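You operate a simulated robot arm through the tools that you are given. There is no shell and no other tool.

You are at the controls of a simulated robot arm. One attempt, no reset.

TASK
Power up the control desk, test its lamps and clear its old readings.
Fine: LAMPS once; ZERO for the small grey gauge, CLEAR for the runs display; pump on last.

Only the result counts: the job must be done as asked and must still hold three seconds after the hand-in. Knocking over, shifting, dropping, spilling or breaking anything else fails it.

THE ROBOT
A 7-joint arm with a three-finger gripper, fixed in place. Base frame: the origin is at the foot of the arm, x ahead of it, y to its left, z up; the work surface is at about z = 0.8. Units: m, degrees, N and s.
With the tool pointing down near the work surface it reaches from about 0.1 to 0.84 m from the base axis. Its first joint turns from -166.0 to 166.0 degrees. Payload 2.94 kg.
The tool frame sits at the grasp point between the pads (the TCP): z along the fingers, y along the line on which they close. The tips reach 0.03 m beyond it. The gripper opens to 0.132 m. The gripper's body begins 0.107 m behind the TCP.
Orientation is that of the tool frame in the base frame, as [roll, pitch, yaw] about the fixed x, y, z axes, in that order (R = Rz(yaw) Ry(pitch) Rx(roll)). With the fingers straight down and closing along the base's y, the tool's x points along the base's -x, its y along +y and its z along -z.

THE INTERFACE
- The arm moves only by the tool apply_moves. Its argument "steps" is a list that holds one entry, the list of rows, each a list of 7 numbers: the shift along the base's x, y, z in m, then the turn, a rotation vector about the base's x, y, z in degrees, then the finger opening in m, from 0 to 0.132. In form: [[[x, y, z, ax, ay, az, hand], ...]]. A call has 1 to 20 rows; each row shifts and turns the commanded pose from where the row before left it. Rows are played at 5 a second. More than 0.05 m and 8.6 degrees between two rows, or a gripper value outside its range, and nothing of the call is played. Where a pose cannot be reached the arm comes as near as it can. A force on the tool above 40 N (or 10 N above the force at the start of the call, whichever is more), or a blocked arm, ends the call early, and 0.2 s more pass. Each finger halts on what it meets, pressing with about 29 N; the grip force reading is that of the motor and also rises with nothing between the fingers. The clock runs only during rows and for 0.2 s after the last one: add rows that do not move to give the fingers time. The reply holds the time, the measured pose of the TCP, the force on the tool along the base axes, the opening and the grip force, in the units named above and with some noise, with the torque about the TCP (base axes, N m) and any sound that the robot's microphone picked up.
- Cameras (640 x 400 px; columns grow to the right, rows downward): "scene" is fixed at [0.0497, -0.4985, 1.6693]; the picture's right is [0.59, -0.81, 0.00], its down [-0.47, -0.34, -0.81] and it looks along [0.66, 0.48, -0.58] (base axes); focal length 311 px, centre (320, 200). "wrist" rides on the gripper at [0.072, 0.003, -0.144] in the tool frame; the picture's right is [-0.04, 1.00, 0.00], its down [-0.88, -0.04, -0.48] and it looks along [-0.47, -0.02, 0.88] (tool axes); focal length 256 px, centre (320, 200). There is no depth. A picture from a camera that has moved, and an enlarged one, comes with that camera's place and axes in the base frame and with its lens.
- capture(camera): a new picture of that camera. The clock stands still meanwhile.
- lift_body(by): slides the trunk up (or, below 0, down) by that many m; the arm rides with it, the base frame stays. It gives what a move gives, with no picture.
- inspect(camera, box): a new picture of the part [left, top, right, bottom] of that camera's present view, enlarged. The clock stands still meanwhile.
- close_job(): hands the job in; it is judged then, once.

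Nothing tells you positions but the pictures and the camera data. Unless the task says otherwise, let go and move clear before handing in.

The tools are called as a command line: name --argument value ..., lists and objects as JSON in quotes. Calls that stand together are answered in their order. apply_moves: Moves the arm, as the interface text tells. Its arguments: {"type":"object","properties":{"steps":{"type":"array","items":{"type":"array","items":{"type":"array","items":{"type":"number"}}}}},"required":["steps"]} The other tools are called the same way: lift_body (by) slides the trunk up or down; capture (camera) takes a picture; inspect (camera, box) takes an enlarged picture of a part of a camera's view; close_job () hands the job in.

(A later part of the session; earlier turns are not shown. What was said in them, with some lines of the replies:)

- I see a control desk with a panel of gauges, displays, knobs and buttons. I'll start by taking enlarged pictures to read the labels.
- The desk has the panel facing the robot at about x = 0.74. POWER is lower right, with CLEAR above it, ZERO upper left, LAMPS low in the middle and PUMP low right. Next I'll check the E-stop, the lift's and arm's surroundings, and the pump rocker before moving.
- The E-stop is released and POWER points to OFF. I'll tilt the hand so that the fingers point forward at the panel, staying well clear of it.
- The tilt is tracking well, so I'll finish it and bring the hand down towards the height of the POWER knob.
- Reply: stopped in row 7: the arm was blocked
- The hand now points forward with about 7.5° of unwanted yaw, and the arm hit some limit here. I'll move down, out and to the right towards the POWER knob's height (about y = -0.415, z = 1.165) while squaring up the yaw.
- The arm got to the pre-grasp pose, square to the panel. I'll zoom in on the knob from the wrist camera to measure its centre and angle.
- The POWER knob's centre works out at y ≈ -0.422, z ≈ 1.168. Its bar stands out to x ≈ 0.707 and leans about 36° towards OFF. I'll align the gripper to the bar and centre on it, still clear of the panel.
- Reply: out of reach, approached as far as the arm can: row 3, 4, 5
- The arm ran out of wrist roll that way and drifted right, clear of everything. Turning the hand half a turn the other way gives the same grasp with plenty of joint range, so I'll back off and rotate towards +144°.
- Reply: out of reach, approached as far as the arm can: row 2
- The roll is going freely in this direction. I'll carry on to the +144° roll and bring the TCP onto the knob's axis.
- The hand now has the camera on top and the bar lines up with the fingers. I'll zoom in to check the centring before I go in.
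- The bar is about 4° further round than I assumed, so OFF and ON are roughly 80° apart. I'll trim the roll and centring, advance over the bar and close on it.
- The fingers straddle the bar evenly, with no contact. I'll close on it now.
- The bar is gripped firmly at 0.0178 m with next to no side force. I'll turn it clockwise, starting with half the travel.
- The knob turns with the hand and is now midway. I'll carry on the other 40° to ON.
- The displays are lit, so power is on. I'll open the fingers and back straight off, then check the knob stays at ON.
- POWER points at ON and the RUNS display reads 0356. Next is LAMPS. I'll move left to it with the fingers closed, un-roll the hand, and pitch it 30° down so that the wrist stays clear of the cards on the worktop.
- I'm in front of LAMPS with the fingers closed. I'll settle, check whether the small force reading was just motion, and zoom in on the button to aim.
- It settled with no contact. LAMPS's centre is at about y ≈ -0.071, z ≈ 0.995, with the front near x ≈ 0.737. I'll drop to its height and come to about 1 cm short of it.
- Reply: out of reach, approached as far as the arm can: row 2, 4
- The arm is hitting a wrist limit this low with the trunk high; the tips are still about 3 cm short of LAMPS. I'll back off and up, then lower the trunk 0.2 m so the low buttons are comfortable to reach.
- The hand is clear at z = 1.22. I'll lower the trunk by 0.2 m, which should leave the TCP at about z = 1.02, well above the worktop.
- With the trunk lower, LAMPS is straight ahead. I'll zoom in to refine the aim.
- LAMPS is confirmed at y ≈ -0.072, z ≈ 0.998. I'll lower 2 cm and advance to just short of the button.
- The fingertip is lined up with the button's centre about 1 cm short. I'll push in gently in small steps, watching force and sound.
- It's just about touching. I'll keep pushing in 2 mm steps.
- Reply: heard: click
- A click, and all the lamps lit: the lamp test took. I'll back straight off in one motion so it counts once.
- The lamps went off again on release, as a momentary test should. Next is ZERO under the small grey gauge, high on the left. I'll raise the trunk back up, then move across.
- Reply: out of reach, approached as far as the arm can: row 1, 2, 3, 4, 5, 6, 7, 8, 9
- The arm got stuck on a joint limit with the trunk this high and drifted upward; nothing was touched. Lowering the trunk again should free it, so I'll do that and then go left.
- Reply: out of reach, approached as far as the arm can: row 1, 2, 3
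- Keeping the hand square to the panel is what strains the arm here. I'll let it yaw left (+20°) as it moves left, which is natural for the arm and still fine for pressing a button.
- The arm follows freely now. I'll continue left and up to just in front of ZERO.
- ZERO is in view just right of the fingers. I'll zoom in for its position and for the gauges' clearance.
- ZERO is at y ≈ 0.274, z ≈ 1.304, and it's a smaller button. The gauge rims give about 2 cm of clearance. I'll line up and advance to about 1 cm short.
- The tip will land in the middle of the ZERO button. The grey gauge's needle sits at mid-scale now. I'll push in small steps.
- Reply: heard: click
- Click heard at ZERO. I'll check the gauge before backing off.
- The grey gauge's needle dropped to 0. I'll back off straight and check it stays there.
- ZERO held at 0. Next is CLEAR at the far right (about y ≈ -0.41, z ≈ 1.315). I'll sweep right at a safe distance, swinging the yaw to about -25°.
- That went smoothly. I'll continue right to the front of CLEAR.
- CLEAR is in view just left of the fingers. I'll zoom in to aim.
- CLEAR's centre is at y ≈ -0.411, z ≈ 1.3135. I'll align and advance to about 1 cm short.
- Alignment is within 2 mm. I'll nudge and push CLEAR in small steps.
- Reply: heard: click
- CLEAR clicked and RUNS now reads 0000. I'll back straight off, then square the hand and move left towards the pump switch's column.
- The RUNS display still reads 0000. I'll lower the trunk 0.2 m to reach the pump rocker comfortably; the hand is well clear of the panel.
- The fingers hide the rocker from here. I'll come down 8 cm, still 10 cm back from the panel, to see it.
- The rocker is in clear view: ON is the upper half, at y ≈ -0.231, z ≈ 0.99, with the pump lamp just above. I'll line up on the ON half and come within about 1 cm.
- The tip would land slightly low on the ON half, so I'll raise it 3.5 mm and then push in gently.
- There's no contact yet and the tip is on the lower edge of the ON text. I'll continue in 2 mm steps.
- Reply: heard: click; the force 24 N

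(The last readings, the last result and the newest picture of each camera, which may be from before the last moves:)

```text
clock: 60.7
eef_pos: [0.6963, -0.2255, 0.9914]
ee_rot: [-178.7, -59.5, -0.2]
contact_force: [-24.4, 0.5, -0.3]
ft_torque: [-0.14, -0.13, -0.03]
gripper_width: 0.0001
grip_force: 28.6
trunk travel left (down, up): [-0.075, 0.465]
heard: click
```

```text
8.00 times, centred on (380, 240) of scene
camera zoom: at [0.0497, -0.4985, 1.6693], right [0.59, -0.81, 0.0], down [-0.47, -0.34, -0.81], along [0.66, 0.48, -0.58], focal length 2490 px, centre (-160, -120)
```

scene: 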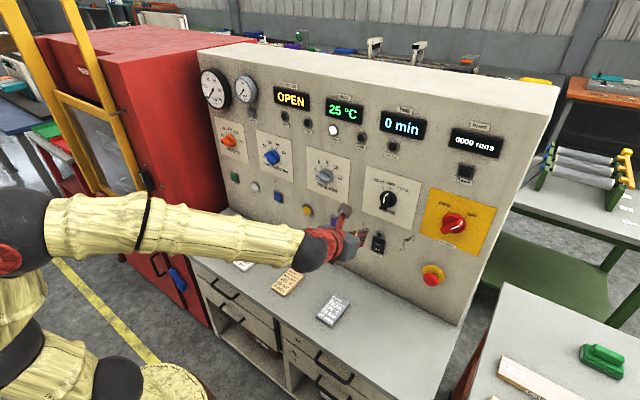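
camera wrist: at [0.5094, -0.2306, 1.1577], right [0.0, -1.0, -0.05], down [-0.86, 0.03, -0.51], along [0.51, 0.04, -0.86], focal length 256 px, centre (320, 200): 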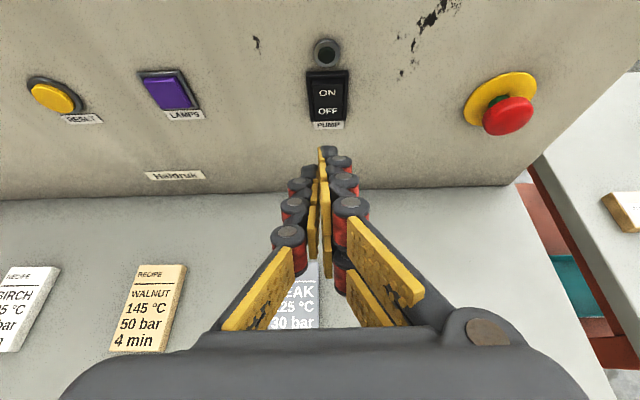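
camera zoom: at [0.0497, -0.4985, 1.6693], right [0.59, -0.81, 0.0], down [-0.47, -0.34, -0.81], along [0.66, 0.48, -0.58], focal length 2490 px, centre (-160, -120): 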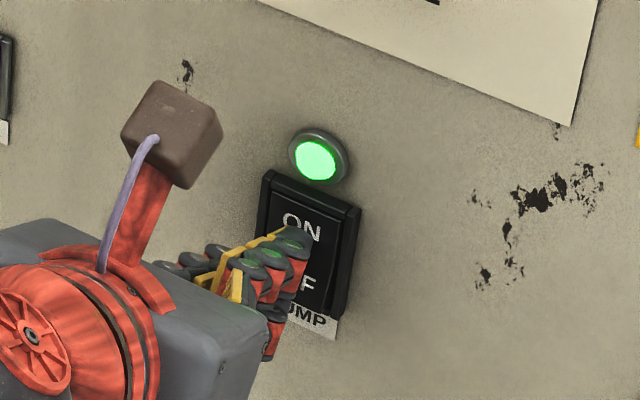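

The rocker clicked over and the pump lamp lit green. I'll back straight off and check that it stays on and that nothing else changed.

apply_moves --steps '[[[-0.015, 0, 0, 0, 0, 0, 0], [-0.03, 0, 0, 0, 0, 0, 0], [-0.04, 0, 0, 0, 0, 0, 0], [-0.02, 0, 0.03, 0, 0, 0, 0], [0, 0, 0.04, 0, 0, 0, 0], [0, 0, 0, 0, 0, 0, 0], [0, 0, 0, 0, 0, 0, 0]]]'

capture --camera "scene"

inspect --camera "scene" --box '[180, 50, 372, 170]'

inspect --camera "scene" --box '[330, 90, 522, 210]'

inspect --camera "scene" --box '[330, 180, 522, 300]'

capture --camera "wrist"

```text
clock: 62.3
eef_pos: [0.5954, -0.2233, 1.0639]
ee_rot: [-178.6, -59.5, -0.1]
contact_force: [-0.4, -0.4, 0.2]
ft_torque: [0.0, -0.04, 0.03]
gripper_width: 0.0002
grip_force: 28.8
trunk travel left (down, up): [-0.075, 0.465]
```

```text
taken
```

scene: 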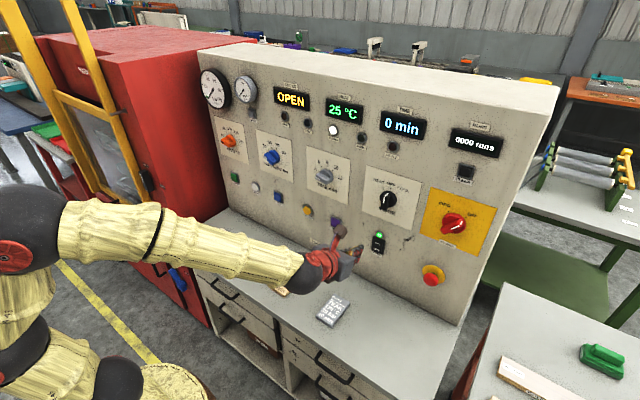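

```text
3.33 times, centred on (276, 110) of scene
camera zoom: at [0.0497, -0.4985, 1.6693], right [0.59, -0.81, 0.0], down [-0.47, -0.34, -0.81], along [0.66, 0.48, -0.58], focal length 1037 px, centre (467, 500)
```

zoom: 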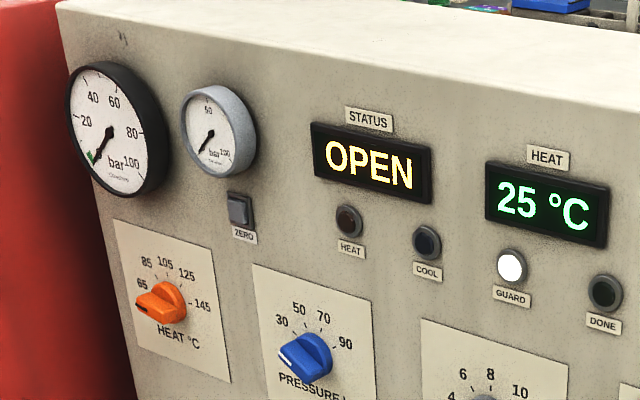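

```text
3.33 times, centred on (426, 150) of scene
camera zoom: at [0.0497, -0.4985, 1.6693], right [0.59, -0.81, 0.0], down [-0.47, -0.34, -0.81], along [0.66, 0.48, -0.58], focal length 1037 px, centre (-33, 367)
```

zoom: 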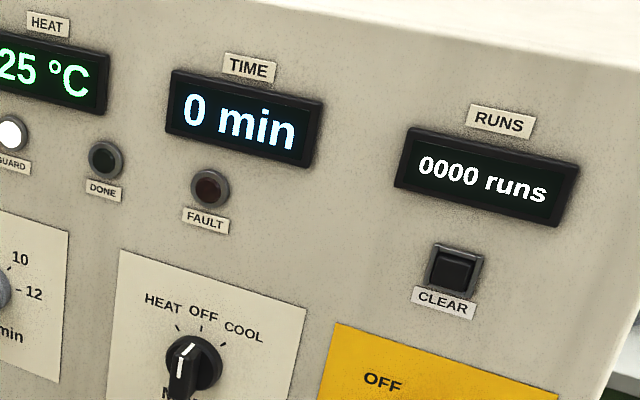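

```text
3.33 times, centred on (426, 240) of scene
camera zoom: at [0.0497, -0.4985, 1.6693], right [0.59, -0.81, 0.0], down [-0.47, -0.34, -0.81], along [0.66, 0.48, -0.58], focal length 1037 px, centre (-33, 67)
```

zoom: 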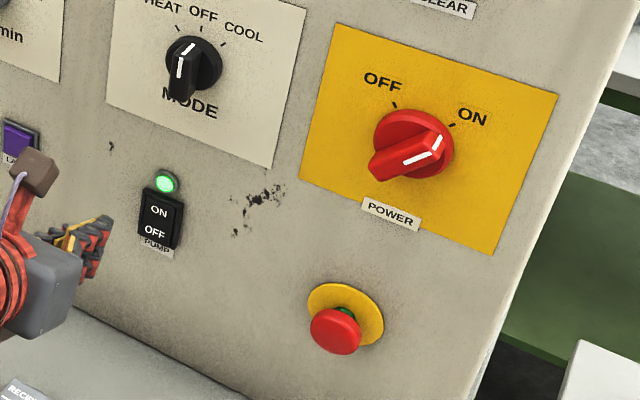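

```text
taken
camera wrist: at [0.5082, -0.2302, 1.1987], right [0.0, -1.0, -0.05], down [-0.86, 0.03, -0.51], along [0.51, 0.04, -0.86], focal length 256 px, centre (320, 200)
```

wrist: 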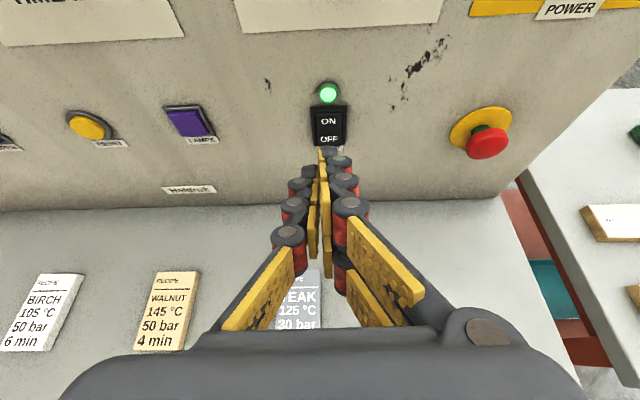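

POWER is on, LAMPS was pressed once, the grey gauge reads 0 and RUNS shows 0000. The pump was switched on last, and its lamp stays lit. The hand is clear of the panel and nothing else has moved, so I'm handing the job in.

close_job

```text
The job is handed in.
```

The control desk is powered up, its lamps are tested and its old readings are cleared, and the job is handed in. At my last check before handing in, everything was holding:

- **Power:** the POWER knob is at ON and the displays are lit.
- **Lamps:** I pressed LAMPS once. All the lamps lit and went out again on release.
- **Grey gauge:** ZERO brought the needle to 0, and it stayed there.
- **Runs display:** CLEAR took it from 0356 to 0000.
- **Pump:** I switched it on last. The rocker is at ON and its green lamp is lit.

The arm stuck on joint limits a few times while I was positioning it, but it never hit anything. The recipe cards, other knobs and E-stop look unmoved in the pictures, and the hand ended clear of the panel.
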